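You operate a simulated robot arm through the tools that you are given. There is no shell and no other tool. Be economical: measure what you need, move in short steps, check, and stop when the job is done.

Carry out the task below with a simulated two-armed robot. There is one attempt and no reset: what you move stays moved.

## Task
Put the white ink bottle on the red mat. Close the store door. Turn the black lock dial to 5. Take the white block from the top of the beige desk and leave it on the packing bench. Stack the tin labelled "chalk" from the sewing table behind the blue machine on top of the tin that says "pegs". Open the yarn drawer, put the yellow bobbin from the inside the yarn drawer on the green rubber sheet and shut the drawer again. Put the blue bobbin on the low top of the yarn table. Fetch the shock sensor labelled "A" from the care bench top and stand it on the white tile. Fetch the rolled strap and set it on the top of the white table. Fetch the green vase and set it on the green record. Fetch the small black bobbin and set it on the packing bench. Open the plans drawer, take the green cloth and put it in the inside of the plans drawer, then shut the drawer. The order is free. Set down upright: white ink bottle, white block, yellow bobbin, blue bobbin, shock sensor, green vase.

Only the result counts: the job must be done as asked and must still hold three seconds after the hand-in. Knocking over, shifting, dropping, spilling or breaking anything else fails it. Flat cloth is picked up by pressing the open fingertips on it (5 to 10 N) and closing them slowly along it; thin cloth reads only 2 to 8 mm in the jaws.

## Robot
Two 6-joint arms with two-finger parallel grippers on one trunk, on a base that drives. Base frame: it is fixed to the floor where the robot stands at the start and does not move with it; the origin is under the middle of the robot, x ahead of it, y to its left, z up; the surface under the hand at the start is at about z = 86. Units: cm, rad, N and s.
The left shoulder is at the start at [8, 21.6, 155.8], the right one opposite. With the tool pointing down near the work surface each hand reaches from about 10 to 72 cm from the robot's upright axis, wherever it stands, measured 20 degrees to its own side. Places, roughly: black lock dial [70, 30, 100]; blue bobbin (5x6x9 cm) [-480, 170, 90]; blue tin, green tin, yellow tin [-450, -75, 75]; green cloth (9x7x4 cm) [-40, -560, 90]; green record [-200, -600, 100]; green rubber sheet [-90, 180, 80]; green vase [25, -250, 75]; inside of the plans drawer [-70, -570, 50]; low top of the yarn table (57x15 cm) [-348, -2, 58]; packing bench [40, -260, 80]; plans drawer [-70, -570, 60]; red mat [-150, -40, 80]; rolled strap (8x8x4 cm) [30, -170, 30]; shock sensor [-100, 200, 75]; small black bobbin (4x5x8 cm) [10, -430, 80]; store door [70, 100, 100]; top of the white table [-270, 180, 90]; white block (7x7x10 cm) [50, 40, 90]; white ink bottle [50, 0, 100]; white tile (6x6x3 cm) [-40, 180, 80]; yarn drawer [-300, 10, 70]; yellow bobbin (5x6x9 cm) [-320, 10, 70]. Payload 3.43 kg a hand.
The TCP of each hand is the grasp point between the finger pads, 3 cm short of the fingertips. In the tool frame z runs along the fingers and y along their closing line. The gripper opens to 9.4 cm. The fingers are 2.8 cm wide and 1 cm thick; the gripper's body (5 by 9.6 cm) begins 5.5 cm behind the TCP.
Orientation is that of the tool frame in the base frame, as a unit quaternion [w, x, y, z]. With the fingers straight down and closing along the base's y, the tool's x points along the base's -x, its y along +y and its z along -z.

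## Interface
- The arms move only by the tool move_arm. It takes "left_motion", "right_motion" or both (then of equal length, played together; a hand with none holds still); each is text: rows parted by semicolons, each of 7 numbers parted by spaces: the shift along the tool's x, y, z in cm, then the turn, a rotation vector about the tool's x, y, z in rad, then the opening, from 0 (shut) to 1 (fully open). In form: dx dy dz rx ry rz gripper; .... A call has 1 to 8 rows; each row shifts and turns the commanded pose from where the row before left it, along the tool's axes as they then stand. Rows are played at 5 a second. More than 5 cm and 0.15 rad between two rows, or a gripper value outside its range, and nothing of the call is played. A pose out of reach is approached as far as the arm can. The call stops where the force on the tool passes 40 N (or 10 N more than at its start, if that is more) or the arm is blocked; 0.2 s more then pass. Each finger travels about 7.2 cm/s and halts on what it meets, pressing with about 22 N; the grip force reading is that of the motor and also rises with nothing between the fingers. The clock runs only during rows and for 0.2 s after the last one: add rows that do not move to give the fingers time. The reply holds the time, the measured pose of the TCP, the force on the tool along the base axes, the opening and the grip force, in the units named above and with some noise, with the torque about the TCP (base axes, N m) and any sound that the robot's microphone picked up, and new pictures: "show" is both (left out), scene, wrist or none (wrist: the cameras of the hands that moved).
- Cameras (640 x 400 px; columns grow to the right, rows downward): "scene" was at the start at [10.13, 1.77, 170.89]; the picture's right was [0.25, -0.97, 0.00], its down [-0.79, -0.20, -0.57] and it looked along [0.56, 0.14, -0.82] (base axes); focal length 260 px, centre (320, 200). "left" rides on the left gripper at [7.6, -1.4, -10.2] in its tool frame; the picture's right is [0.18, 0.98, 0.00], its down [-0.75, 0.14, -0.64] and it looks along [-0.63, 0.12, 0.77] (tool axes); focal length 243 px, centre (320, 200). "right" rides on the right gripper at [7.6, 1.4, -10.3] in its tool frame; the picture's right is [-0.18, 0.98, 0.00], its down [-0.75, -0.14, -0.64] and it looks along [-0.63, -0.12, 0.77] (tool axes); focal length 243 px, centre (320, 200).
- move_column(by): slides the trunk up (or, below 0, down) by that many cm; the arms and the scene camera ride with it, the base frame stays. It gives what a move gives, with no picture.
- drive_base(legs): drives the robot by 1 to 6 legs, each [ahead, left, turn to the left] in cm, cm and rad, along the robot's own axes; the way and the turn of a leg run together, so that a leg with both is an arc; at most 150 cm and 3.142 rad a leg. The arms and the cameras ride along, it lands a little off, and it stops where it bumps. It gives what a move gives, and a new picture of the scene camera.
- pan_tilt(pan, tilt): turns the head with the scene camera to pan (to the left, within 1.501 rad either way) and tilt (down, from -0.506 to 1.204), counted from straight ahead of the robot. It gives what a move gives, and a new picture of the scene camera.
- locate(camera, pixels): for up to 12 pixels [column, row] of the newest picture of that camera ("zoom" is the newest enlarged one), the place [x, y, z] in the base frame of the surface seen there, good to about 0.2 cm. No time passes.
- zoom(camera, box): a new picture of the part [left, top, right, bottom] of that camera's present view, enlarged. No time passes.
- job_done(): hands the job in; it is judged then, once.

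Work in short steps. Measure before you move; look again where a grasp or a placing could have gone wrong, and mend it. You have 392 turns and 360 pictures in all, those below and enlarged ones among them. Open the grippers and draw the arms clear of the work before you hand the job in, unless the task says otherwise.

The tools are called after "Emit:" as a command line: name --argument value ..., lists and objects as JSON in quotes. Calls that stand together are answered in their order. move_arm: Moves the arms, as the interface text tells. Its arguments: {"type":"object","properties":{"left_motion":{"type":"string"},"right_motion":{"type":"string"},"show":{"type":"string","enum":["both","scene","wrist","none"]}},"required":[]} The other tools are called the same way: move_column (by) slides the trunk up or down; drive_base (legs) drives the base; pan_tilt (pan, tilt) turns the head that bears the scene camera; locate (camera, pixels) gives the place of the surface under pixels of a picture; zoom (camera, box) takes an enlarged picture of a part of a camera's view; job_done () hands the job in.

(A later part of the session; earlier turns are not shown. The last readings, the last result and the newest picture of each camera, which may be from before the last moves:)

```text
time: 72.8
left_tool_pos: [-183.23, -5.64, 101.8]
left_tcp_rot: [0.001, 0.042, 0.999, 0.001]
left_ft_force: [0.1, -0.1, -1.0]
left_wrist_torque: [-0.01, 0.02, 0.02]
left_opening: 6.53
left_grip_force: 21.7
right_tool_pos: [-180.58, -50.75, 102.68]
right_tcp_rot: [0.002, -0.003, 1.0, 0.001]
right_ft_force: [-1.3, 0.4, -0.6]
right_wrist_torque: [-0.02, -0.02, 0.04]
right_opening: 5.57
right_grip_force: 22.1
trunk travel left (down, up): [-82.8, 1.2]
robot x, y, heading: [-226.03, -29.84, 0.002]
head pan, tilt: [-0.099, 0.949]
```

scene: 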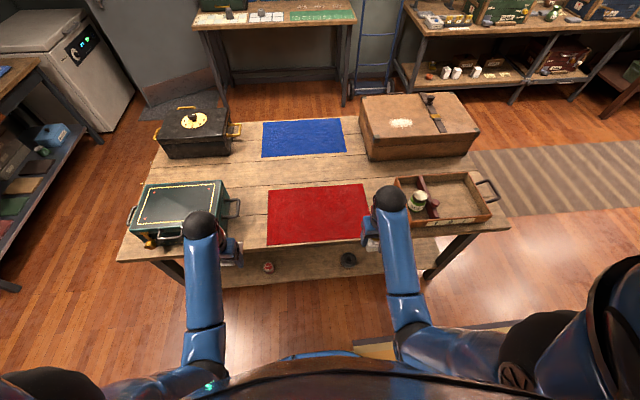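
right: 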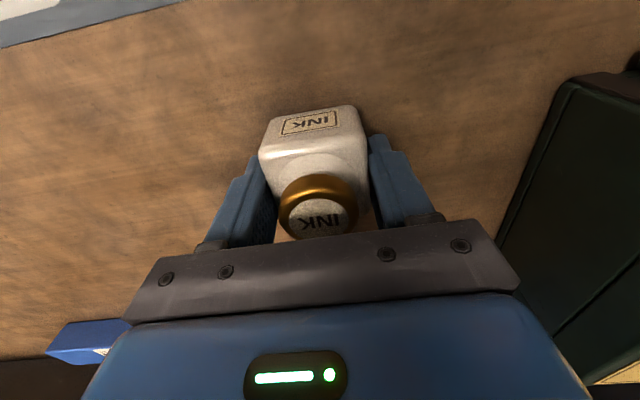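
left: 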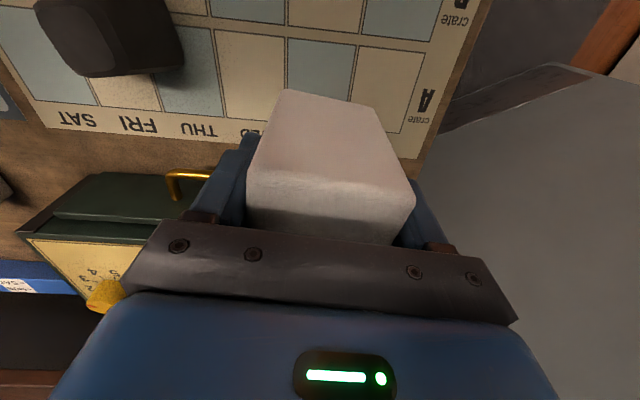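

Mat centred near pixel (317,212). Drive 6 cm ahead and carry the bottle over the mat.

Emit:
drive_base --legs '[[6, 0, 0]]'

Emit:
move_arm --right_motion "-4 2.5 0 0 0 0 0.3; -4 2.5 0 0 0 0 0.3; -4 2.5 0 0 0 0 0.3; -4 2.5 0 0 0 0 0.3; -2 2.5 0 0 0 0 0.3; 0 0 0 0 0 0 0.3" --show "both"

```text
time: 73.8
left_tool_pos: [-178.3, -5.6, 102.22]
left_tcp_rot: [0.006, 0.04, 0.999, 0.001]
left_ft_force: [0.0, -0.8, 0.8]
left_wrist_torque: [0.01, -0.05, 0.03]
left_opening: 6.54
left_grip_force: 21.7
right_tool_pos: [-175.59, -50.63, 103.18]
right_tcp_rot: [0.006, -0.004, 1.0, 0.001]
right_ft_force: [-0.4, -0.9, -1.0]
right_wrist_torque: [0.03, -0.11, -0.01]
right_opening: 5.58
right_grip_force: 22.0
trunk travel left (down, up): [-82.8, 1.2]
robot x, y, heading: [-220.32, -29.59, 0.006]
head pan, tilt: [-0.099, 0.949]
```

scene: 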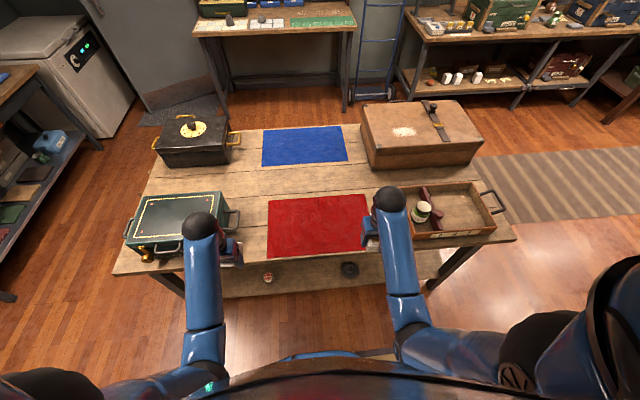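

```text
time: 75.2
left_tool_pos: [-177.55, -5.6, 101.92]
left_tcp_rot: [0.002, 0.042, 0.999, 0.001]
left_ft_force: [-0.7, -0.3, 0.0]
left_wrist_torque: [0.03, -0.04, -0.02]
left_opening: 6.56
left_grip_force: 22.0
right_tool_pos: [-156.98, -38.02, 102.97]
right_tcp_rot: [0.003, -0.003, 1.0, 0.001]
right_ft_force: [-1.1, 0.9, -0.7]
right_wrist_torque: [0.01, -0.04, -0.01]
right_opening: 5.57
right_grip_force: 21.8
trunk travel left (down, up): [-82.8, 1.2]
robot x, y, heading: [-220.44, -29.74, 0.008]
head pan, tilt: [-0.099, 0.949]
```

scene: 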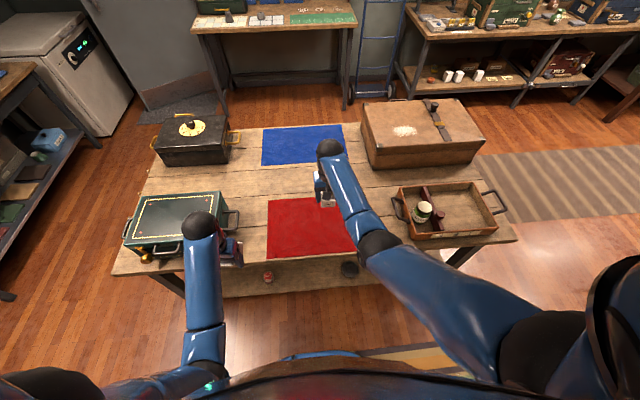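
right: 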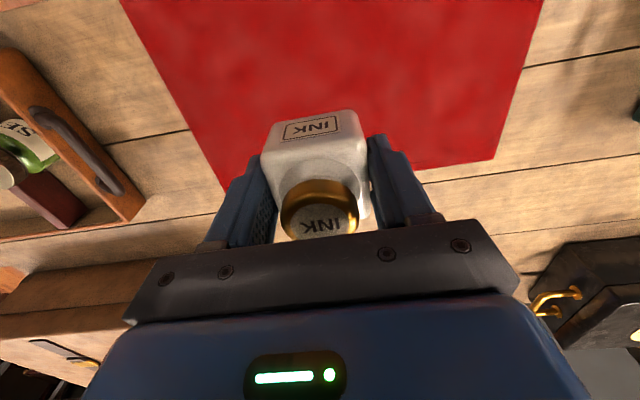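

Lower the bottle 18.4 cm to just above the mat.

Emit:
move_arm --right_motion "0 0 4 0 0 0 0.3; 0 0 4 0 0 0 0.3; 0 0 4 0 0 0 0.3; 0 0 4 0 0 0 0.3; 0 0 2.2 0 0 0 0.3; 0 0 0.4 0 0 0 0.3; 0 0 0 0 0 0 0.3" --show "wrist"

```text
time: 76.8
left_tool_pos: [-177.39, -5.51, 101.73]
left_tcp_rot: [0.001, 0.041, 0.999, 0.001]
left_ft_force: [0.9, 0.0, -0.3]
left_wrist_torque: [-0.03, -0.02, 0.04]
left_opening: 6.56
left_grip_force: 21.5
right_tool_pos: [-160.02, -38.73, 86.54]
right_tcp_rot: [0.001, -0.005, 1.0, 0.001]
right_ft_force: [0.4, -0.4, 0.1]
right_wrist_torque: [0.0, -0.02, 0.03]
right_opening: 5.59
right_grip_force: 22.4
right hand out of reach, approached as far as the arm can: row 3, 4, 5, 6
trunk travel left (down, up): [-82.8, 1.2]
robot x, y, heading: [-220.27, -29.65, 0.005]
head pan, tilt: [-0.099, 0.949]
```

right: 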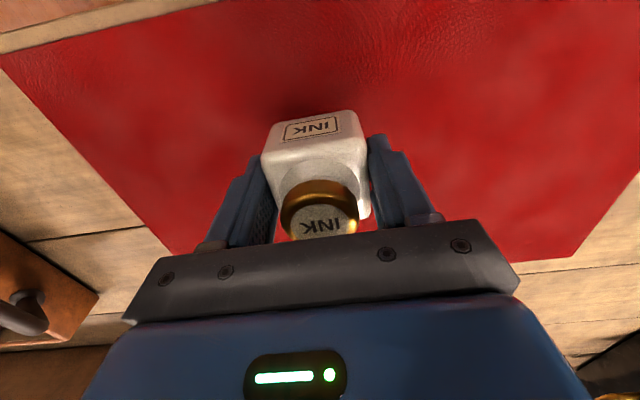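

Arm is at its reach; use the trunk to lower the last 2.2 cm.

Emit:
move_column --by -2.1

```text
time: 77.5
left_tool_pos: [-177.41, -5.53, 99.72]
left_tcp_rot: [0.0, 0.041, 0.999, 0.001]
left_ft_force: [0.3, -0.7, -0.4]
left_wrist_torque: [-0.02, 0.05, 0.0]
left_opening: 6.56
left_grip_force: 22.0
right_tool_pos: [-160.14, -38.77, 84.5]
right_tcp_rot: [0.001, -0.003, 1.0, 0.001]
right_ft_force: [0.2, 0.4, -0.8]
right_wrist_torque: [0.01, -0.01, 0.0]
right_opening: 5.61
right_grip_force: 21.9
trunk travel left (down, up): [-80.7, 3.3]
robot x, y, heading: [-219.92, -29.9, 0.011]
head pan, tilt: [-0.099, 0.949]
```

Emit:
move_column --by -0.4

```text
time: 78.0
left_tool_pos: [-177.43, -5.56, 99.3]
left_tcp_rot: [0.001, 0.041, 0.999, 0.0]
left_ft_force: [-0.3, -0.3, -0.5]
left_wrist_torque: [0.03, 0.0, 0.03]
left_opening: 6.56
left_grip_force: 21.7
right_tool_pos: [-160.05, -38.77, 84.12]
right_tcp_rot: [0.001, -0.004, 1.0, 0.001]
right_ft_force: [-0.5, 0.0, -0.6]
right_wrist_torque: [0.04, 0.03, 0.02]
right_opening: 5.59
right_grip_force: 22.1
trunk travel left (down, up): [-80.3, 3.7]
robot x, y, heading: [-220.06, -29.72, 0.006]
head pan, tilt: [-0.099, 0.949]
```

Emit:
move_column --by -0.25

```text
time: 78.5
left_tool_pos: [-177.4, -5.57, 98.99]
left_tcp_rot: [0.0, 0.04, 0.999, 0.001]
left_ft_force: [0.5, -0.4, 0.1]
left_wrist_torque: [0.01, 0.01, 0.03]
left_opening: 6.54
left_grip_force: 21.6
right_tool_pos: [-160.11, -38.7, 83.94]
right_tcp_rot: [0.001, -0.003, 1.0, 0.001]
right_ft_force: [0.2, -0.4, -0.1]
right_wrist_torque: [-0.02, 0.0, 0.0]
right_opening: 5.58
right_grip_force: 22.2
trunk travel left (down, up): [-80.1, 3.9]
robot x, y, heading: [-220.27, -30.01, 0.002]
head pan, tilt: [-0.099, 0.949]
```

Emit:
move_column --by -0.3

```text
time: 79.0
left_tool_pos: [-177.6, -5.56, 98.94]
left_tcp_rot: [0.002, 0.042, 0.999, 0.0]
left_ft_force: [0.1, 0.1, -0.3]
left_wrist_torque: [0.01, 0.0, -0.01]
left_opening: 6.55
left_grip_force: 22.1
right_tool_pos: [-160.11, -38.75, 83.91]
right_tcp_rot: [0.004, -0.003, 1.0, 0.001]
right_ft_force: [-1.5, -1.9, 15.2]
right_wrist_torque: [-0.08, 0.25, 0.02]
right_opening: 5.6
right_grip_force: 21.8
trunk travel left (down, up): [-79.8, 4.2]
robot x, y, heading: [-220.35, -29.9, -0.003]
head pan, tilt: [-0.099, 0.949]
```

Contact (15 N). Open, rise and pull back.

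Emit:
move_arm --right_motion "0 0 0 0 0 0 0.8; 0 0 0 0 0 0 0.85; 0 0 0 0 0 0 0.85; 0 0 -4 0 0 0 0.85; 0 0 -4 0 0 0 0.85; 2 0 -4 0 0 0 1; 3 -1 -3 0 0 0 1" --show "wrist"

```text
time: 80.6
left_tool_pos: [-177.52, -5.63, 98.95]
left_tcp_rot: [0.003, 0.041, 0.999, 0.001]
left_ft_force: [-0.1, -0.6, -0.3]
left_wrist_torque: [0.02, 0.02, -0.02]
left_opening: 6.56
left_grip_force: 22.7
right_tool_pos: [-165.33, -39.79, 98.81]
right_tcp_rot: [0.001, -0.004, 1.0, 0.001]
right_ft_force: [0.5, 0.3, -0.3]
right_wrist_torque: [-0.02, -0.02, -0.01]
right_opening: 9.39
right_grip_force: 0.1
trunk travel left (down, up): [-79.8, 4.2]
robot x, y, heading: [-220.53, -29.65, 0.003]
head pan, tilt: [-0.099, 0.949]
```

right: 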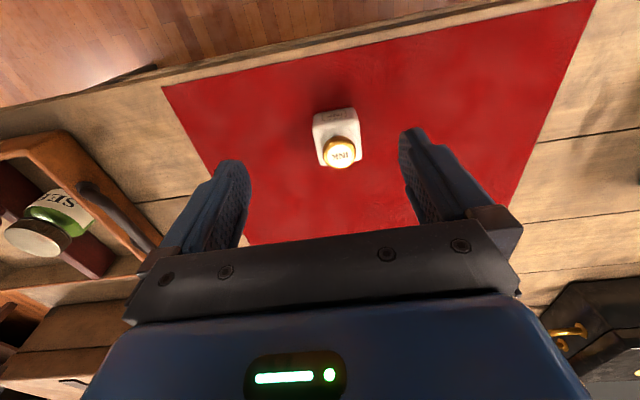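

Bottle is upright on the mat. Now look right (south) to plan the way to the packing bench.

Emit:
drive_base --legs '[[-8, 0, 0]]'

Emit:
pan_tilt --pan -1.0 --tilt 0.5

```text
time: 81.7
left_tool_pos: [-184.64, -5.55, 98.34]
left_tcp_rot: [-0.004, 0.041, 0.999, 0.0]
left_ft_force: [0.5, -1.0, 0.6]
left_wrist_torque: [0.01, 0.04, -0.03]
left_opening: 6.53
left_grip_force: 22.8
right_tool_pos: [-172.36, -39.7, 98.23]
right_tcp_rot: [-0.003, -0.004, 1.0, 0.001]
right_ft_force: [0.8, 0.0, -0.1]
right_wrist_torque: [0.0, 0.04, -0.03]
right_opening: 9.38
right_grip_force: 0.0
trunk travel left (down, up): [-79.8, 4.2]
robot x, y, heading: [-228.53, -29.75, 0.013]
head pan, tilt: [-0.099, 0.949]
```

scene: 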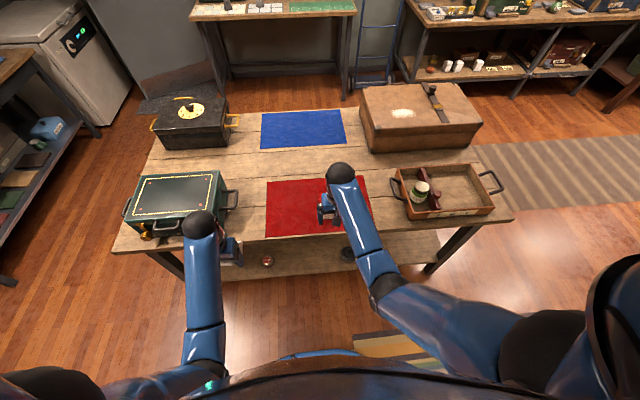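

```text
time: 82.9
left_tool_pos: [-185.31, -5.55, 98.69]
left_tcp_rot: [0.001, 0.04, 0.999, 0.001]
left_ft_force: [0.4, -0.1, -0.2]
left_wrist_torque: [-0.05, 0.02, 0.01]
left_opening: 6.55
left_grip_force: 21.6
right_tool_pos: [-173.09, -39.85, 98.58]
right_tcp_rot: [0.001, -0.003, 1.0, 0.0]
right_ft_force: [1.1, 0.3, 1.0]
right_wrist_torque: [0.02, -0.01, 0.0]
right_opening: 9.42
right_grip_force: 0.0
trunk travel left (down, up): [-79.8, 4.2]
robot x, y, heading: [-227.93, -29.68, 0.004]
head pan, tilt: [-1.0, 0.499]
```

scene: 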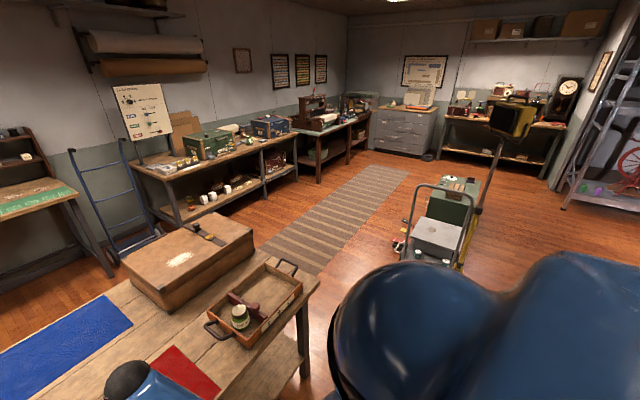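

Measure floor and furniture points for routing.

Emit:
locate --camera "scene" --pixels '[[310, 370], [180, 222], [300, 180], [320, 182], [370, 150], [440, 160], [500, 160], [415, 255], [225, 155], [330, 120], [480, 120], [470, 240]]'

Emit:
zoom --camera "scene" --box '[110, 80, 310, 220]'

Emit:
zoom --camera "scene" --box '[290, 60, 590, 220]'

```text
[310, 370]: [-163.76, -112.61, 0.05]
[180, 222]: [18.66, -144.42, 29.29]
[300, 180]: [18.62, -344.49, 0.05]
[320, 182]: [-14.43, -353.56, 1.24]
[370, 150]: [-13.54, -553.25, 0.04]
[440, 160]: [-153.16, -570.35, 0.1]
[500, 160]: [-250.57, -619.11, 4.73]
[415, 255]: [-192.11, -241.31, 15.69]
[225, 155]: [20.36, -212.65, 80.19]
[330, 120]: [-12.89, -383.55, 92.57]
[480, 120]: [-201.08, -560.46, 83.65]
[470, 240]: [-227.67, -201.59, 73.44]
```

```text
2.86 times, centred on (210, 150) of scene
```

zoom: 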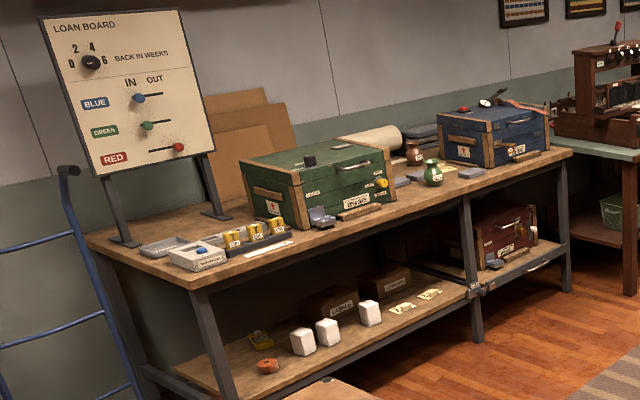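

```text
2.13 times, centred on (440, 140) of scene
```

zoom: 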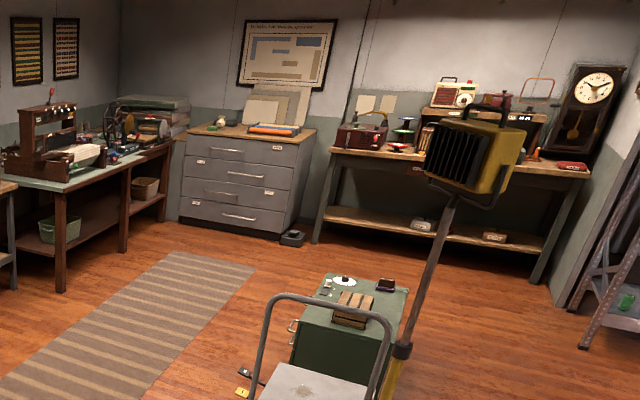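

The south gap beside the tripod is tight; I return round the north end. First draw the right hand in, then drive to the corridor in front of the packing bench.

Emit:
move_arm --right_motion "4 -3 0 0 0 0 1; 4 -3 0 0 0 0 1; 3 -3 0 0 0 0 1" --show "none"

Emit:
drive_base --legs '[[0, 130, 0], [100, 0, 0], [90, 0, 0], [0, 0, -1.57]]'

Emit:
zoom --camera "scene" --box '[0, 0, 640, 400]'

```text
time: 83.7
left_tool_pos: [-185.35, -5.53, 98.82]
left_tcp_rot: [0.001, 0.041, 0.999, 0.0]
left_ft_force: [-0.3, -0.9, 0.0]
left_wrist_torque: [-0.04, 0.01, 0.01]
left_opening: 6.55
left_grip_force: 22.5
right_tool_pos: [-184.17, -48.78, 98.52]
right_tcp_rot: [0.002, -0.003, 1.0, 0.001]
right_ft_force: [0.2, -0.1, -0.8]
right_wrist_torque: [0.02, 0.04, 0.01]
right_opening: 9.39
right_grip_force: 0.0
trunk travel left (down, up): [-79.8, 4.2]
robot x, y, heading: [-228.3, -29.63, 0.006]
head pan, tilt: [-1.0, 0.499]
```

```text
time: 103.0
left_tool_pos: [-14.97, 49.48, 98.73]
left_tcp_rot: [0.002, 0.743, 0.67, 0.0]
left_ft_force: [0.4, 0.8, -0.4]
left_wrist_torque: [0.01, -0.02, 0.02]
left_opening: 6.54
left_grip_force: 21.8
right_tool_pos: [-58.28, 49.01, 98.66]
right_tcp_rot: [0.002, 0.712, 0.703, 0.0]
right_ft_force: [-0.9, 0.9, -0.4]
right_wrist_torque: [-0.01, -0.01, 0.0]
right_opening: 9.38
right_grip_force: 0.0
trunk travel left (down, up): [-79.8, 4.2]
robot x, y, heading: [-38.32, 92.95, -1.583]
head pan, tilt: [-1.0, 0.499]
```

scene: 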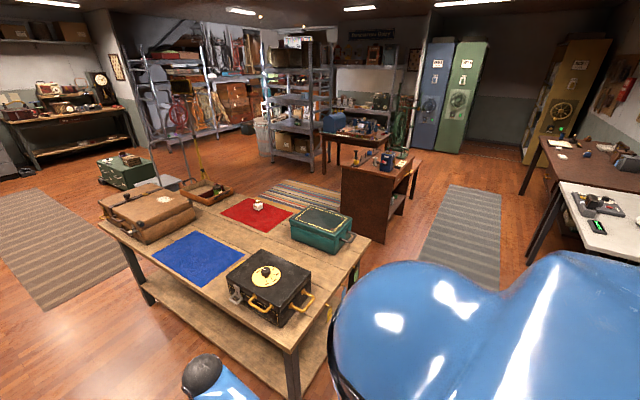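

```text
1.00 times, centred on (320, 200) of scene (not enlarged: the box is as wide or as high as the picture)
```

zoom: 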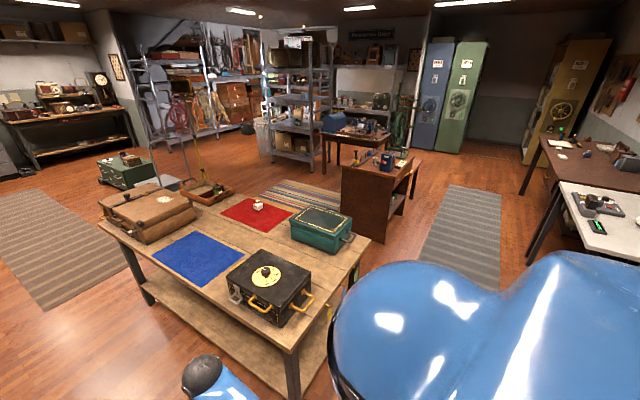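

Bottle visible standing on the mat. Drive south to y≈-232 and face the packing bench.

Emit:
drive_base --legs '[[150, 0, 0.01], [150, 0, 0], [25, 0, 0], [0, 0, 1.573]]'

Emit:
pan_tilt --pan 0 --tilt 0.8

```text
time: 122.9
left_tool_pos: [6.09, -211.3, 98.8]
left_tcp_rot: [0.0, 0.046, 0.999, 0.002]
left_ft_force: [-0.1, -0.2, -0.1]
left_wrist_torque: [0.03, -0.01, 0.01]
left_opening: 6.54
left_grip_force: 21.9
right_tool_pos: [6.73, -254.47, 98.46]
right_tcp_rot: [0.001, 0.001, 1.0, 0.001]
right_ft_force: [-0.3, 0.3, -0.3]
right_wrist_torque: [-0.02, -0.01, 0.0]
right_opening: 9.42
right_grip_force: 0.0
trunk travel left (down, up): [-79.8, 4.2]
robot x, y, heading: [-37.04, -234.71, -0.003]
head pan, tilt: [-1.0, 0.499]
```

scene: 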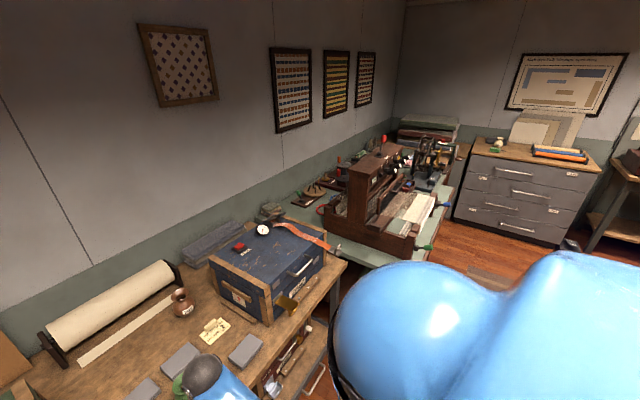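

```text
time: 124.2
left_tool_pos: [5.98, -211.24, 98.75]
left_tcp_rot: [0.0, 0.046, 0.999, 0.001]
left_ft_force: [0.1, -0.4, -0.6]
left_wrist_torque: [-0.01, 0.03, -0.01]
left_opening: 6.55
left_grip_force: 21.5
right_tool_pos: [6.74, -254.47, 98.7]
right_tcp_rot: [0.001, 0.002, 1.0, 0.0]
right_ft_force: [-0.2, 0.0, -0.3]
right_wrist_torque: [0.05, 0.03, -0.03]
right_opening: 9.39
right_grip_force: 0.1
trunk travel left (down, up): [-79.8, 4.2]
robot x, y, heading: [-37.47, -235.01, -0.005]
head pan, tilt: [0.0, 0.799]
```

scene: 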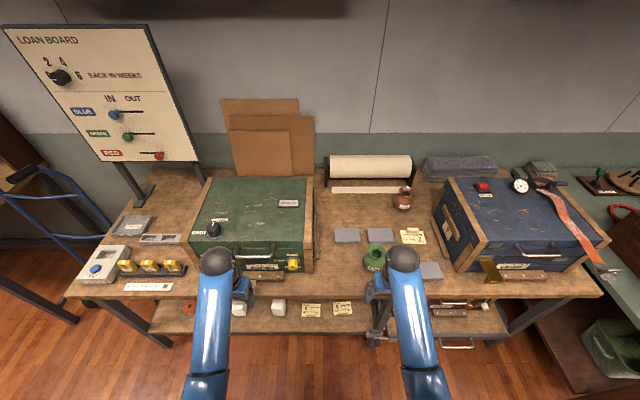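

Free bench top near pixel (338,262). Measure it, the vase at (375,258) and its neighbours.

Emit:
locate --camera "scene" --pixels '[[338, 262], [338, 290], [338, 243], [312, 265], [375, 250], [375, 262], [320, 235], [362, 262], [400, 298], [270, 272], [188, 308], [347, 235]]'

Emit:
zoom --camera "scene" --box '[300, 180, 460, 310]'

```text
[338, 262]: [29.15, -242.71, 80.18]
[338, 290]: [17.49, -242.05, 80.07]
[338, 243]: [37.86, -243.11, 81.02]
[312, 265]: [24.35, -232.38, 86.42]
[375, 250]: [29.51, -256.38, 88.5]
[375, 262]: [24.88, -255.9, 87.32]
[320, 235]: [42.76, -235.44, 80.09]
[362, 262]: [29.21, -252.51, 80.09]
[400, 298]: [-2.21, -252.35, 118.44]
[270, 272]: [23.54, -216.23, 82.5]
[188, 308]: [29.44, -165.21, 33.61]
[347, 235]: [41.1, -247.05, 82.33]
```

```text
3.08 times, centred on (380, 245) of scene
```

zoom: 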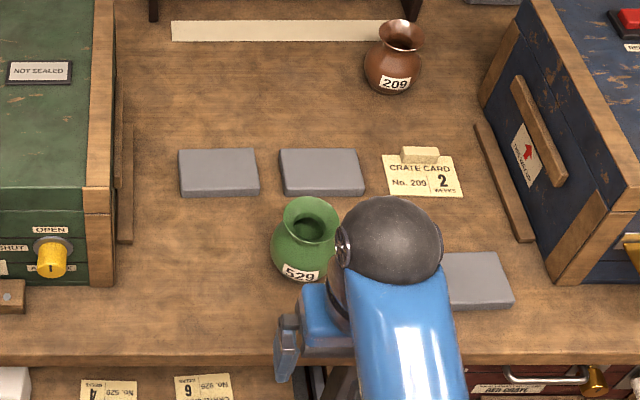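

Shift the base right 10 cm and lower the trunk 5 cm, then carry the block over (28,-241.5).

Emit:
drive_base --legs '[[3, -10, 0]]'

Emit:
move_column --by -4

Emit:
move_arm --left_motion "-3 -3 0 0 0 0 0.3; -4 -4 0 0 0 0 0.3; -4 -4 0 0 0 0 0.3; -4 -4 0 0 0 0 0.3; -4 -4 0 0 0 0 0.3; 0 -1.3 0 0 0 0 0.3; 0 0 0 0 0 0 0.3" --show "both"

```text
time: 125.3
left_tool_pos: [8.65, -220.59, 98.65]
left_tcp_rot: [0.002, 0.045, 0.999, -0.002]
left_ft_force: [-0.3, 0.1, 0.2]
left_wrist_torque: [-0.01, -0.01, 0.05]
left_opening: 6.56
left_grip_force: 22.3
right_tool_pos: [9.57, -263.88, 98.8]
right_tcp_rot: [0.003, 0.0, 1.0, -0.002]
right_ft_force: [0.1, 1.2, -0.1]
right_wrist_torque: [-0.03, -0.02, -0.01]
right_opening: 9.4
right_grip_force: 0.0
trunk travel left (down, up): [-79.8, 4.2]
robot x, y, heading: [-34.02, -244.97, 0.002]
head pan, tilt: [0.0, 0.799]
```

scene: 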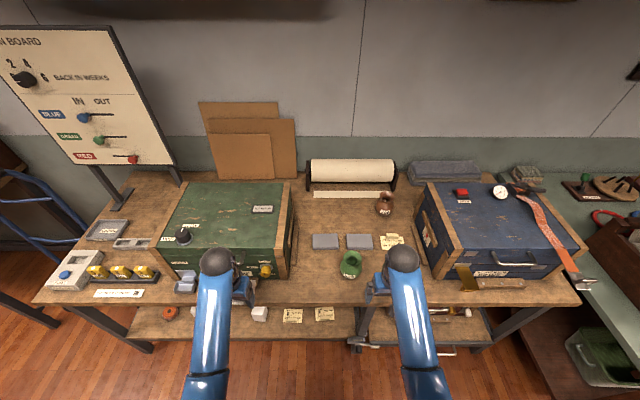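

```text
time: 126.2
left_tool_pos: [8.83, -221.07, 94.88]
left_tcp_rot: [0.001, 0.046, 0.999, 0.002]
left_ft_force: [0.1, 0.4, -1.3]
left_wrist_torque: [0.03, 0.05, 0.02]
left_opening: 6.53
left_grip_force: 22.3
right_tool_pos: [9.68, -264.51, 94.54]
right_tcp_rot: [0.002, 0.001, 1.0, 0.001]
right_ft_force: [-0.3, -0.5, -0.8]
right_wrist_torque: [0.01, 0.04, -0.02]
right_opening: 9.4
right_grip_force: 0.0
trunk travel left (down, up): [-75.8, 8.2]
robot x, y, heading: [-34.19, -244.85, 0.006]
head pan, tilt: [0.0, 0.799]
```

```text
refused: row 2 steps farther than a row can; nothing moved
```

Rows must stay under 5 cm in norm; go sideways first, then ahead.

Emit:
move_arm --left_motion "0 -4.8 0 0 0 0 0.3; 0 -4.8 0 0 0 0 0.3; 0 -4.8 0 0 0 0 0.3; 0 -4.8 0 0 0 0 0.3; -4.8 -1.2 0 0 0 0 0.3; -4.8 0 0 0 0 0 0.3; -4.8 0 0 0 0 0 0.3; -4.4 0 0 0 0 0 0.3" --right_motion "0 -3 0 0 0 0 1; 0 -3 0 0 0 0 1; 0 -3 0 0 0 0 1; 0 -3 0 0 0 0 1; 0 0 0 0 0 0 1; 0 0 0 0 0 0 1; 0 0 0 0 0 0 1; 0 0 0 0 0 0 1" --show "both"

```text
time: 128.0
left_tool_pos: [25.87, -243.2, 94.65]
left_tcp_rot: [0.0, 0.045, 0.999, 0.001]
left_ft_force: [0.3, -0.9, -0.7]
left_wrist_torque: [0.0, 0.0, 0.04]
left_opening: 6.55
left_grip_force: 22.3
right_tool_pos: [9.76, -276.32, 94.59]
right_tcp_rot: [0.0, 0.0, 1.0, 0.001]
right_ft_force: [0.1, 0.5, -0.2]
right_wrist_torque: [0.01, -0.02, -0.03]
right_opening: 9.42
right_grip_force: 0.1
trunk travel left (down, up): [-75.8, 8.2]
robot x, y, heading: [-34.09, -245.25, -0.002]
head pan, tilt: [0.0, 0.799]
```

scene: 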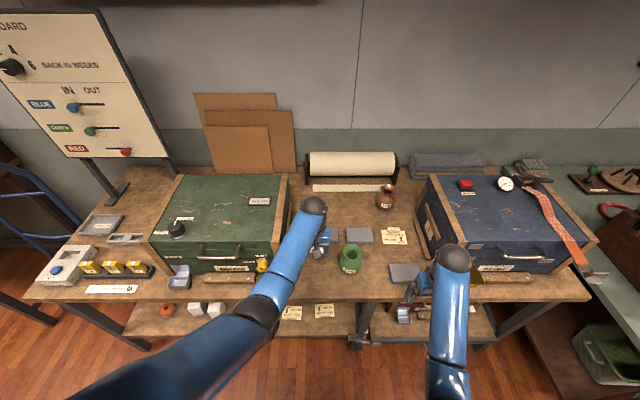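
right: 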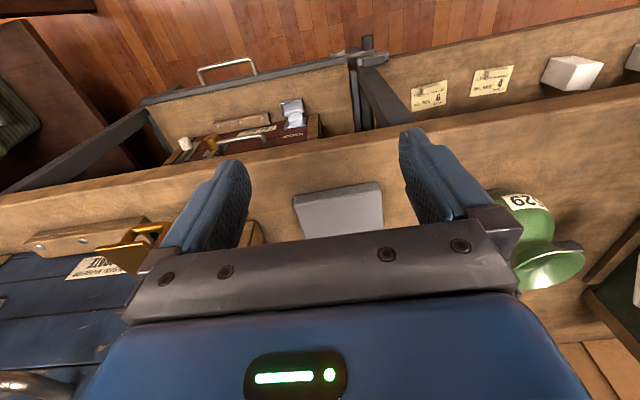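
left: 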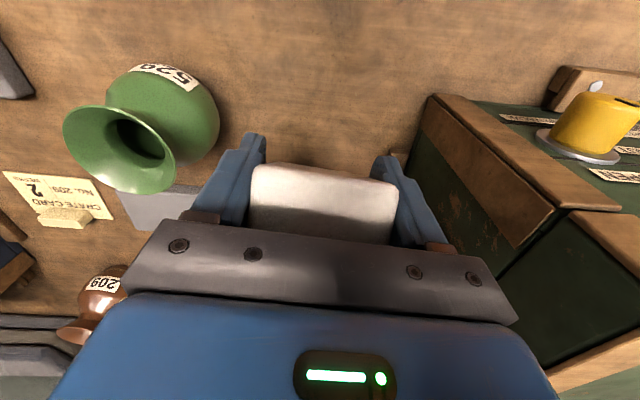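

Block hangs over free bench top. Lower it to contact.

Emit:
move_arm --left_motion "0 1 4 0 0 0 0.3; 0 0 4 0 0 0 0.3; 0 0 0.6 0 0 0 0.3; 0 0 0.2 0 0 0 0.3; 0 0 0.2 0 0 0 0.3; 0 0 0 0 0 0 0.3" --show "wrist"

```text
time: 129.4
left_tool_pos: [25.76, -242.19, 85.84]
left_tcp_rot: [0.002, 0.046, 0.999, 0.001]
left_ft_force: [-1.1, 0.0, 4.6]
left_wrist_torque: [-0.02, -0.01, 0.02]
left_opening: 6.55
left_grip_force: 21.9
right_tool_pos: [9.61, -276.34, 94.61]
right_tcp_rot: [0.002, 0.001, 1.0, 0.001]
right_ft_force: [0.3, -0.4, -0.1]
right_wrist_torque: [0.01, 0.0, 0.0]
right_opening: 9.4
right_grip_force: 0.0
trunk travel left (down, up): [-75.8, 8.2]
robot x, y, heading: [-34.23, -244.91, -0.004]
head pan, tilt: [0.0, 0.799]
```

left: 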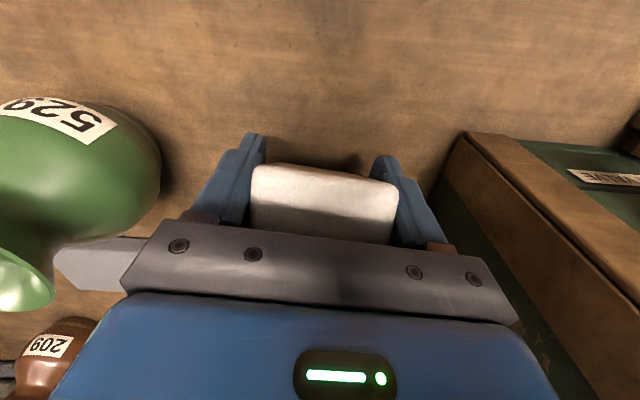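

Contact at 85.8. Open to 0.92, rise and withdraw left.

Emit:
move_arm --left_motion "0 0 0 0 0 0 0.92; 0 0 0 0 0 0 0.92; 0 0 -4 0 0 0 0.92; 0 0 -4 0 0 0 0.92; 0 0 -2.5 0 0 0 0.92; 4.5 0 0 0 0 0 1; 4.5 0 0 0 0 0 1; 4.5 2 0 0 0 0 1" --show "wrist"

Emit:
move_arm --left_motion "0 4 0 0 0 0 1; 0 4 0 0 0 0 1; 0 4 0 0 0 0 1; 0 4 0 0 0 0 1; 0 0 0 0 0 0 1" --right_motion "0 4.5 0 0 0 0 1; 0 4.5 0 0 0 0 1; -2 4.5 0 0 0 0 1; -3.5 3 0 0 0 0 1; -3.5 3 0 0 0 0 1" --show "both"

```text
time: 131.2
left_tool_pos: [12.33, -238.74, 96.42]
left_tcp_rot: [0.002, 0.045, 0.999, 0.001]
left_ft_force: [-0.3, -0.4, -0.1]
left_wrist_torque: [0.0, -0.02, -0.03]
left_opening: 9.42
left_grip_force: 0.0
right_tool_pos: [9.59, -276.17, 94.66]
right_tcp_rot: [0.002, 0.0, 1.0, 0.0]
right_ft_force: [-0.5, -0.3, 0.6]
right_wrist_torque: [0.0, 0.0, 0.0]
right_opening: 9.41
right_grip_force: 0.0
trunk travel left (down, up): [-75.8, 8.2]
robot x, y, heading: [-34.08, -244.99, -0.001]
head pan, tilt: [0.0, 0.799]
```

left: 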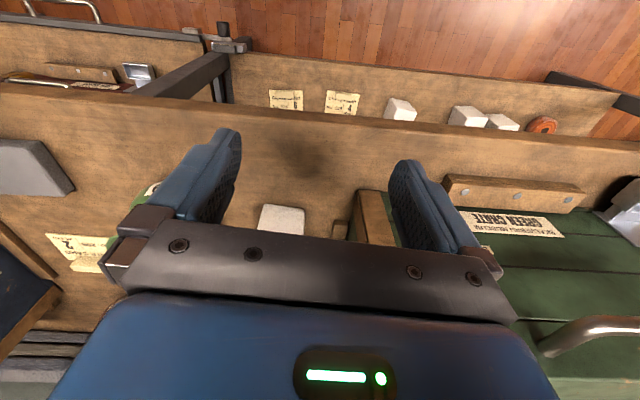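

```text
time: 132.4
left_tool_pos: [14.02, -222.67, 96.36]
left_tcp_rot: [0.001, 0.046, 0.999, 0.0]
left_ft_force: [0.2, -0.4, 0.8]
left_wrist_torque: [0.0, -0.03, 0.0]
left_opening: 9.38
left_grip_force: 0.1
right_tool_pos: [18.89, -256.65, 94.7]
right_tcp_rot: [0.001, 0.001, 1.0, 0.0]
right_ft_force: [-0.6, -0.4, -1.2]
right_wrist_torque: [0.02, 0.03, 0.04]
right_opening: 9.38
right_grip_force: 0.0
trunk travel left (down, up): [-75.8, 8.2]
robot x, y, heading: [-34.48, -244.99, 0.001]
head pan, tilt: [0.0, 0.799]
```

scene: 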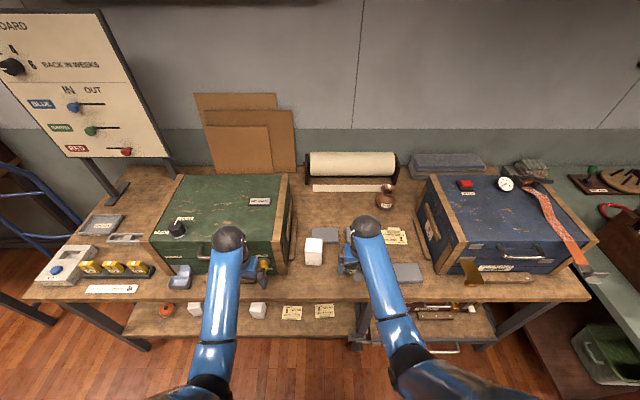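
right: 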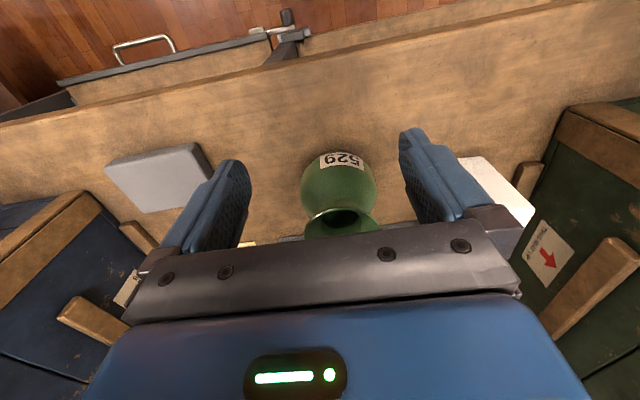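
left: 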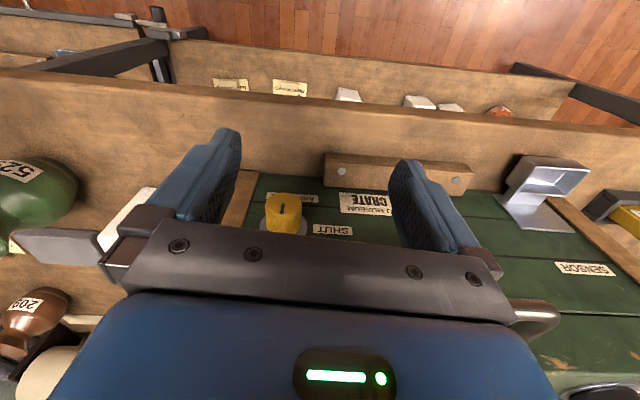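

Block stands. Measure the vase in the right picture.

Emit:
locate --camera "right" --pixels '[[338, 185], [304, 190], [374, 190], [340, 222], [310, 215], [372, 215], [340, 150]]'

Emit:
zoom --camera "right" --box '[270, 130, 410, 240]'

```text
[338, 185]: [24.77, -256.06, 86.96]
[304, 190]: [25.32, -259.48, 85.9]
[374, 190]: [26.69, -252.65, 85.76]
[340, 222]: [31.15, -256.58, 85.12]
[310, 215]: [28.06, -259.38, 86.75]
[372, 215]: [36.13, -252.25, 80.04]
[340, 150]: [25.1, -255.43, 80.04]
```

```text
3.64 times, centred on (340, 185) of right
```

zoom: 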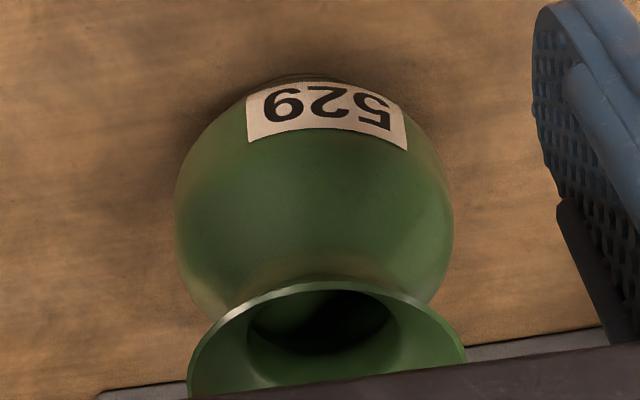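

Vase axis ≈(28.2,-256.1), rim ≈89. Move above, descend to z≈84.6 and grip its belly.

Emit:
move_arm --right_motion "-4.6 0.5 0 0 0 0 1; -4.6 0 0 0 0 0 1; 0 0 3 0 0 0 1; 0 0 4 0 0 0 1; 0 0 3 0 0 0 1; 0 0 0 0 0 0 0.4; 0 0 0 0 0 0 0.4; 0 0 0 0 0 0 0.4" --show "both"

```text
time: 133.6
left_tool_pos: [13.9, -222.77, 96.38]
left_tcp_rot: [0.003, 0.045, 0.999, 0.001]
left_ft_force: [-0.9, 0.0, 0.0]
left_wrist_torque: [0.01, 0.0, -0.03]
left_opening: 9.38
left_grip_force: 0.1
right_tool_pos: [28.43, -256.31, 85.44]
right_tcp_rot: [0.004, 0.0, 1.0, 0.0]
right_ft_force: [0.2, 0.1, 10.1]
right_wrist_torque: [-0.02, 0.08, -0.02]
right_opening: 8.15
right_grip_force: 19.0
trunk travel left (down, up): [-75.8, 8.2]
robot x, y, heading: [-34.28, -245.46, 0.002]
head pan, tilt: [0.0, 0.799]
stopped in row 6 (right hand): the force on the tool passed its limit at 46 N (the readings are from after the stop); the commanded pose is now the measured one
```

scene: 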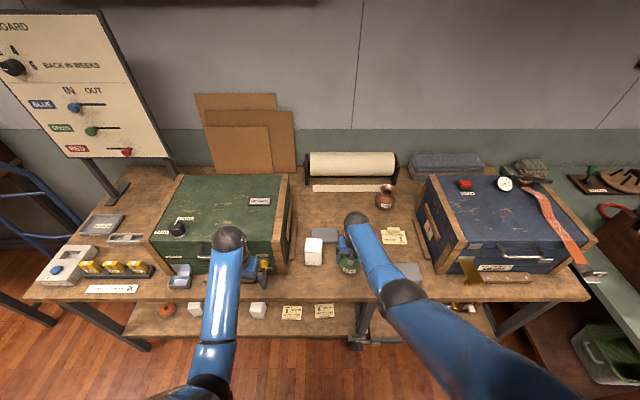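
right: 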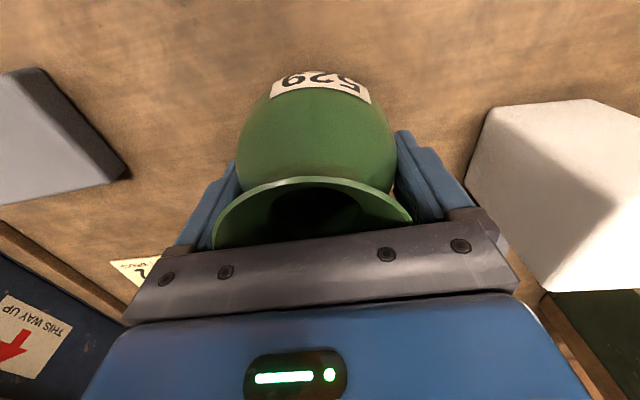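

The palm met the rim; back up 0.8 cm and close.

Emit:
move_arm --right_motion "0 0 -0.8 0 0 0 0.9; 0 0 0 0 0 0 0.4; 0 0 0 0 0 0 0.4; 0 0 0 0 0 0 0.4; 0 0 0 0 0 0 0.4" --show "wrist"

```text
time: 134.8
left_tool_pos: [13.94, -222.66, 96.31]
left_tcp_rot: [0.002, 0.045, 0.999, 0.0]
left_ft_force: [0.0, -0.3, 0.0]
left_wrist_torque: [0.01, -0.01, -0.04]
left_opening: 9.41
left_grip_force: 0.0
right_tool_pos: [28.37, -256.26, 85.98]
right_tcp_rot: [0.001, 0.001, 1.0, 0.001]
right_ft_force: [-0.2, 0.2, -0.3]
right_wrist_torque: [0.0, -0.04, -0.01]
right_opening: 7.9
right_grip_force: 22.1
trunk travel left (down, up): [-75.8, 8.2]
robot x, y, heading: [-34.66, -245.01, 0.001]
head pan, tilt: [0.0, 0.799]
```

right: 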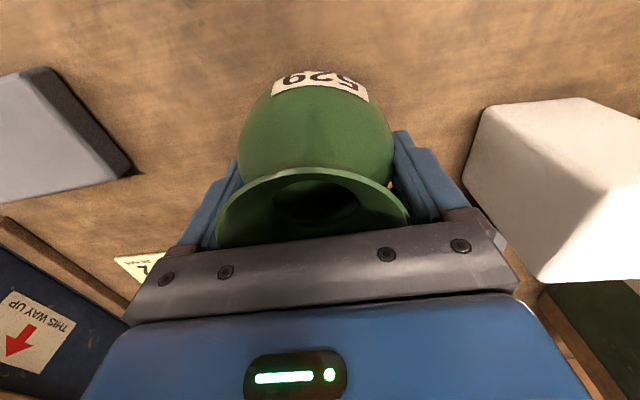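

Gripped. Lift and draw back.

Emit:
move_arm --right_motion "0 0 -4 0 0 0 0.4; 0 0 -4 0 0 0 0.4; 0 0 -3 0 0 0 0.4; 4.5 0 0 0 0 0 0.4; 4.5 0 0 0 0 0 0.4; 4.5 0 0 0 0 0 0.4; 4 -2 0 0 0 0 0.4" --show "wrist"

```text
time: 136.4
left_tool_pos: [13.88, -222.9, 96.4]
left_tcp_rot: [0.002, 0.045, 0.999, 0.001]
left_ft_force: [0.1, -0.3, 1.0]
left_wrist_torque: [0.0, 0.0, -0.01]
left_opening: 9.36
left_grip_force: 0.1
right_tool_pos: [10.8, -258.47, 96.88]
right_tcp_rot: [0.004, 0.001, 1.0, 0.001]
right_ft_force: [0.1, -0.2, -2.7]
right_wrist_torque: [0.02, -0.04, 0.03]
right_opening: 7.9
right_grip_force: 22.0
trunk travel left (down, up): [-75.8, 8.2]
robot x, y, heading: [-34.09, -244.85, -0.002]
head pan, tilt: [0.0, 0.799]
```

right: 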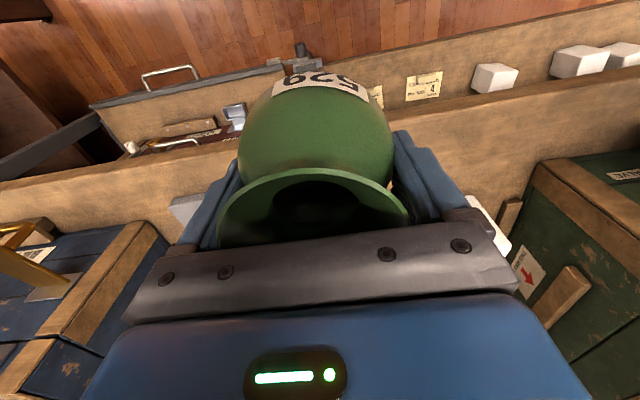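

Vase held. Back off, turn to face -y, and drive south 130 cm, then look.

Emit:
drive_base --legs '[[-35, 0, 0], [0, 0, -1.57], [130, 0, 0]]'

Emit:
pan_tilt --pan -0.5 --tilt 0.4

Emit:
pan_tilt --pan 0.5 --tilt 0.5

```text
time: 148.6
left_tool_pos: [-46.85, -422.09, 96.25]
left_tcp_rot: [0.001, 0.741, 0.672, -0.001]
left_ft_force: [0.3, 0.1, 0.0]
left_wrist_torque: [-0.02, 0.01, 0.01]
left_opening: 9.42
left_grip_force: 0.1
right_tool_pos: [-82.38, -418.73, 96.77]
right_tcp_rot: [0.003, 0.709, 0.705, -0.001]
right_ft_force: [-0.6, 0.8, -2.0]
right_wrist_torque: [-0.02, 0.01, 0.04]
right_opening: 7.86
right_grip_force: 22.3
trunk travel left (down, up): [-75.8, 8.2]
robot x, y, heading: [-68.81, -373.6, -1.576]
head pan, tilt: [0.0, 0.799]
```

scene: 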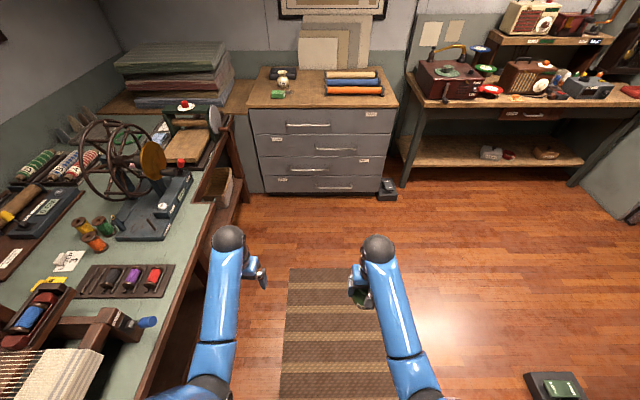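

```text
time: 149.5
left_tool_pos: [-46.83, -422.14, 96.27]
left_tcp_rot: [0.001, 0.74, 0.673, 0.001]
left_ft_force: [0.1, 0.4, 0.7]
left_wrist_torque: [-0.02, 0.02, 0.02]
left_opening: 9.42
left_grip_force: 0.0
right_tool_pos: [-82.42, -418.89, 96.82]
right_tcp_rot: [0.003, 0.709, 0.705, -0.001]
right_ft_force: [0.0, 0.0, -2.7]
right_wrist_torque: [-0.02, -0.01, 0.03]
right_opening: 7.9
right_grip_force: 21.3
trunk travel left (down, up): [-75.8, 8.2]
robot x, y, heading: [-68.4, -373.98, -1.578]
head pan, tilt: [-0.499, 0.4]
```

scene: 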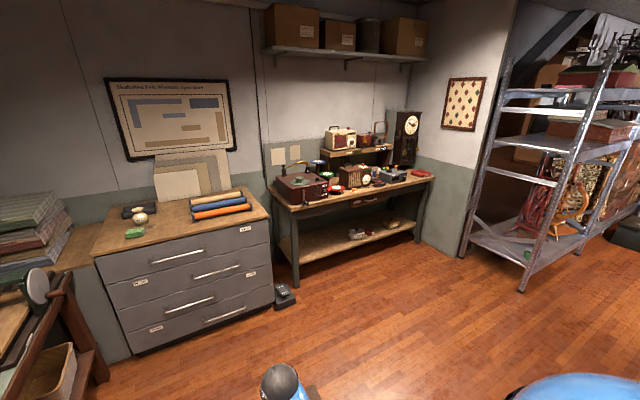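

```text
time: 150.8
left_tool_pos: [-46.93, -422.1, 96.34]
left_tcp_rot: [0.001, 0.74, 0.672, 0.0]
left_ft_force: [1.1, 0.6, -0.2]
left_wrist_torque: [-0.01, -0.01, 0.01]
left_opening: 9.41
left_grip_force: 0.1
right_tool_pos: [-82.27, -418.8, 96.86]
right_tcp_rot: [0.003, 0.71, 0.704, -0.002]
right_ft_force: [-0.7, -0.2, -3.5]
right_wrist_torque: [-0.03, -0.02, -0.01]
right_opening: 7.87
right_grip_force: 21.9
trunk travel left (down, up): [-75.8, 8.2]
robot x, y, heading: [-68.73, -374.1, -1.576]
head pan, tilt: [0.499, 0.499]
```

scene: 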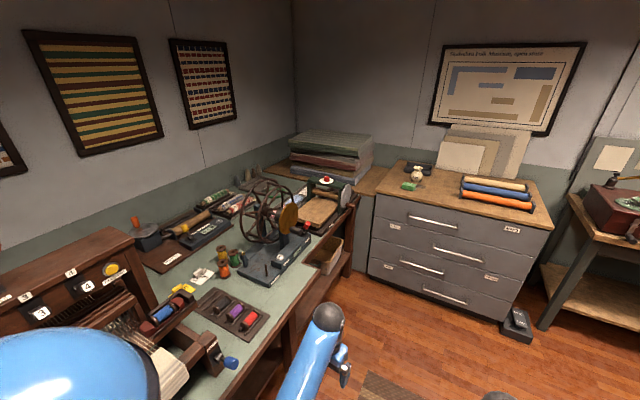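

Zoom for details: drawer labels, record table, bobbins.

Emit:
zoom --camera "scene" --box '[360, 150, 560, 320]'

Emit:
zoom --camera "scene" --box '[160, 200, 320, 350]'

Emit:
locate --camera "scene" --pixels '[[410, 185], [440, 195], [430, 217], [447, 247], [422, 267], [444, 296], [232, 310], [248, 322], [216, 300], [545, 220], [365, 255]]'

Emit:
pan_tilt --pan -0.6 --tilt 0.5

Emit:
zoom --camera "scene" --box '[180, 80, 420, 230]'

```text
2.35 times, centred on (460, 235) of scene
```

zoom: 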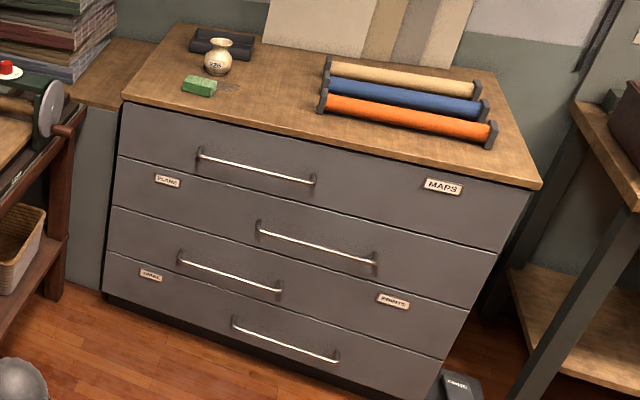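

```text
2.67 times, centred on (240, 275) of scene
```

zoom: 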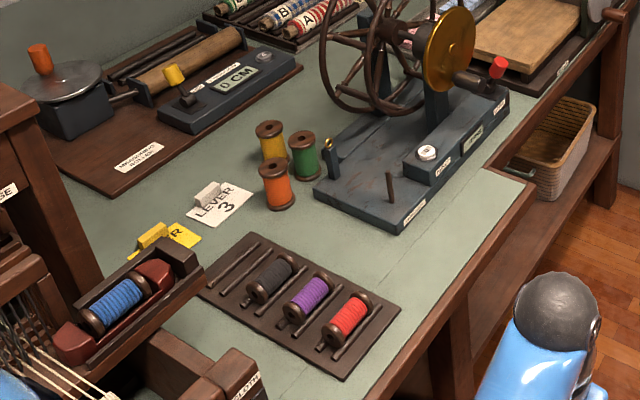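

```text
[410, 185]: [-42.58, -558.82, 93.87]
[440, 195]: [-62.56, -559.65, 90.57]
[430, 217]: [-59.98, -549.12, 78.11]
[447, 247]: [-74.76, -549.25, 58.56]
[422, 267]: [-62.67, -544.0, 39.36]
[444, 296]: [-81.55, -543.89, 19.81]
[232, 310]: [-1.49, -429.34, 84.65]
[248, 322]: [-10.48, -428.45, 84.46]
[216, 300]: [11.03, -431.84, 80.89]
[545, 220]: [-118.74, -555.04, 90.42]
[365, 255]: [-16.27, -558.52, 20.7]
```

```text
time: 152.1
left_tool_pos: [-46.84, -422.05, 96.33]
left_tcp_rot: [0.001, 0.74, 0.673, 0.0]
left_ft_force: [0.8, -0.2, 0.3]
left_wrist_torque: [-0.02, -0.01, -0.02]
left_opening: 9.4
left_grip_force: 0.0
right_tool_pos: [-82.35, -418.76, 96.74]
right_tcp_rot: [0.002, 0.709, 0.705, -0.001]
right_ft_force: [-0.1, -0.9, -3.0]
right_wrist_torque: [-0.03, 0.02, 0.02]
right_opening: 7.88
right_grip_force: 22.1
trunk travel left (down, up): [-75.8, 8.2]
robot x, y, heading: [-68.44, -373.96, -1.576]
head pan, tilt: [-0.6, 0.499]
```

scene: 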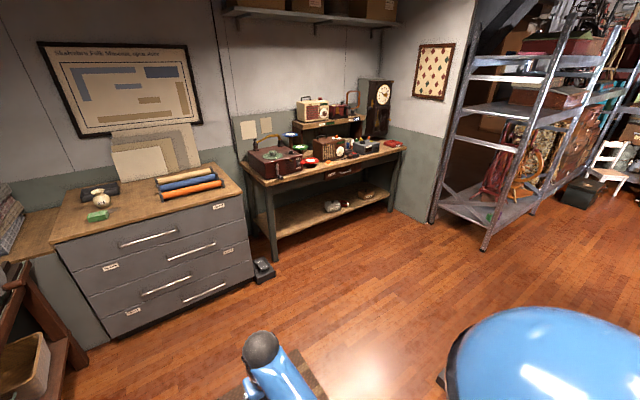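

```text
2.67 times, centred on (300, 155) of scene
```

zoom: 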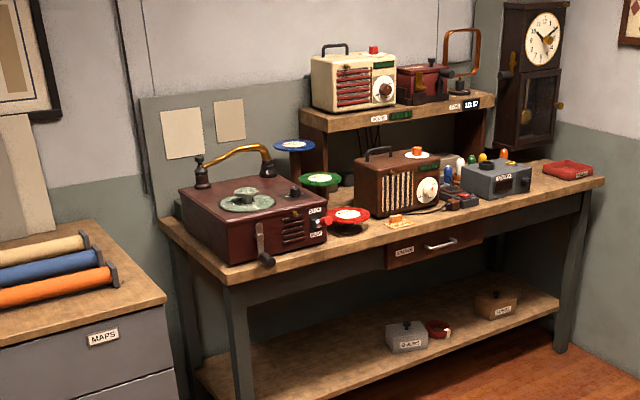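

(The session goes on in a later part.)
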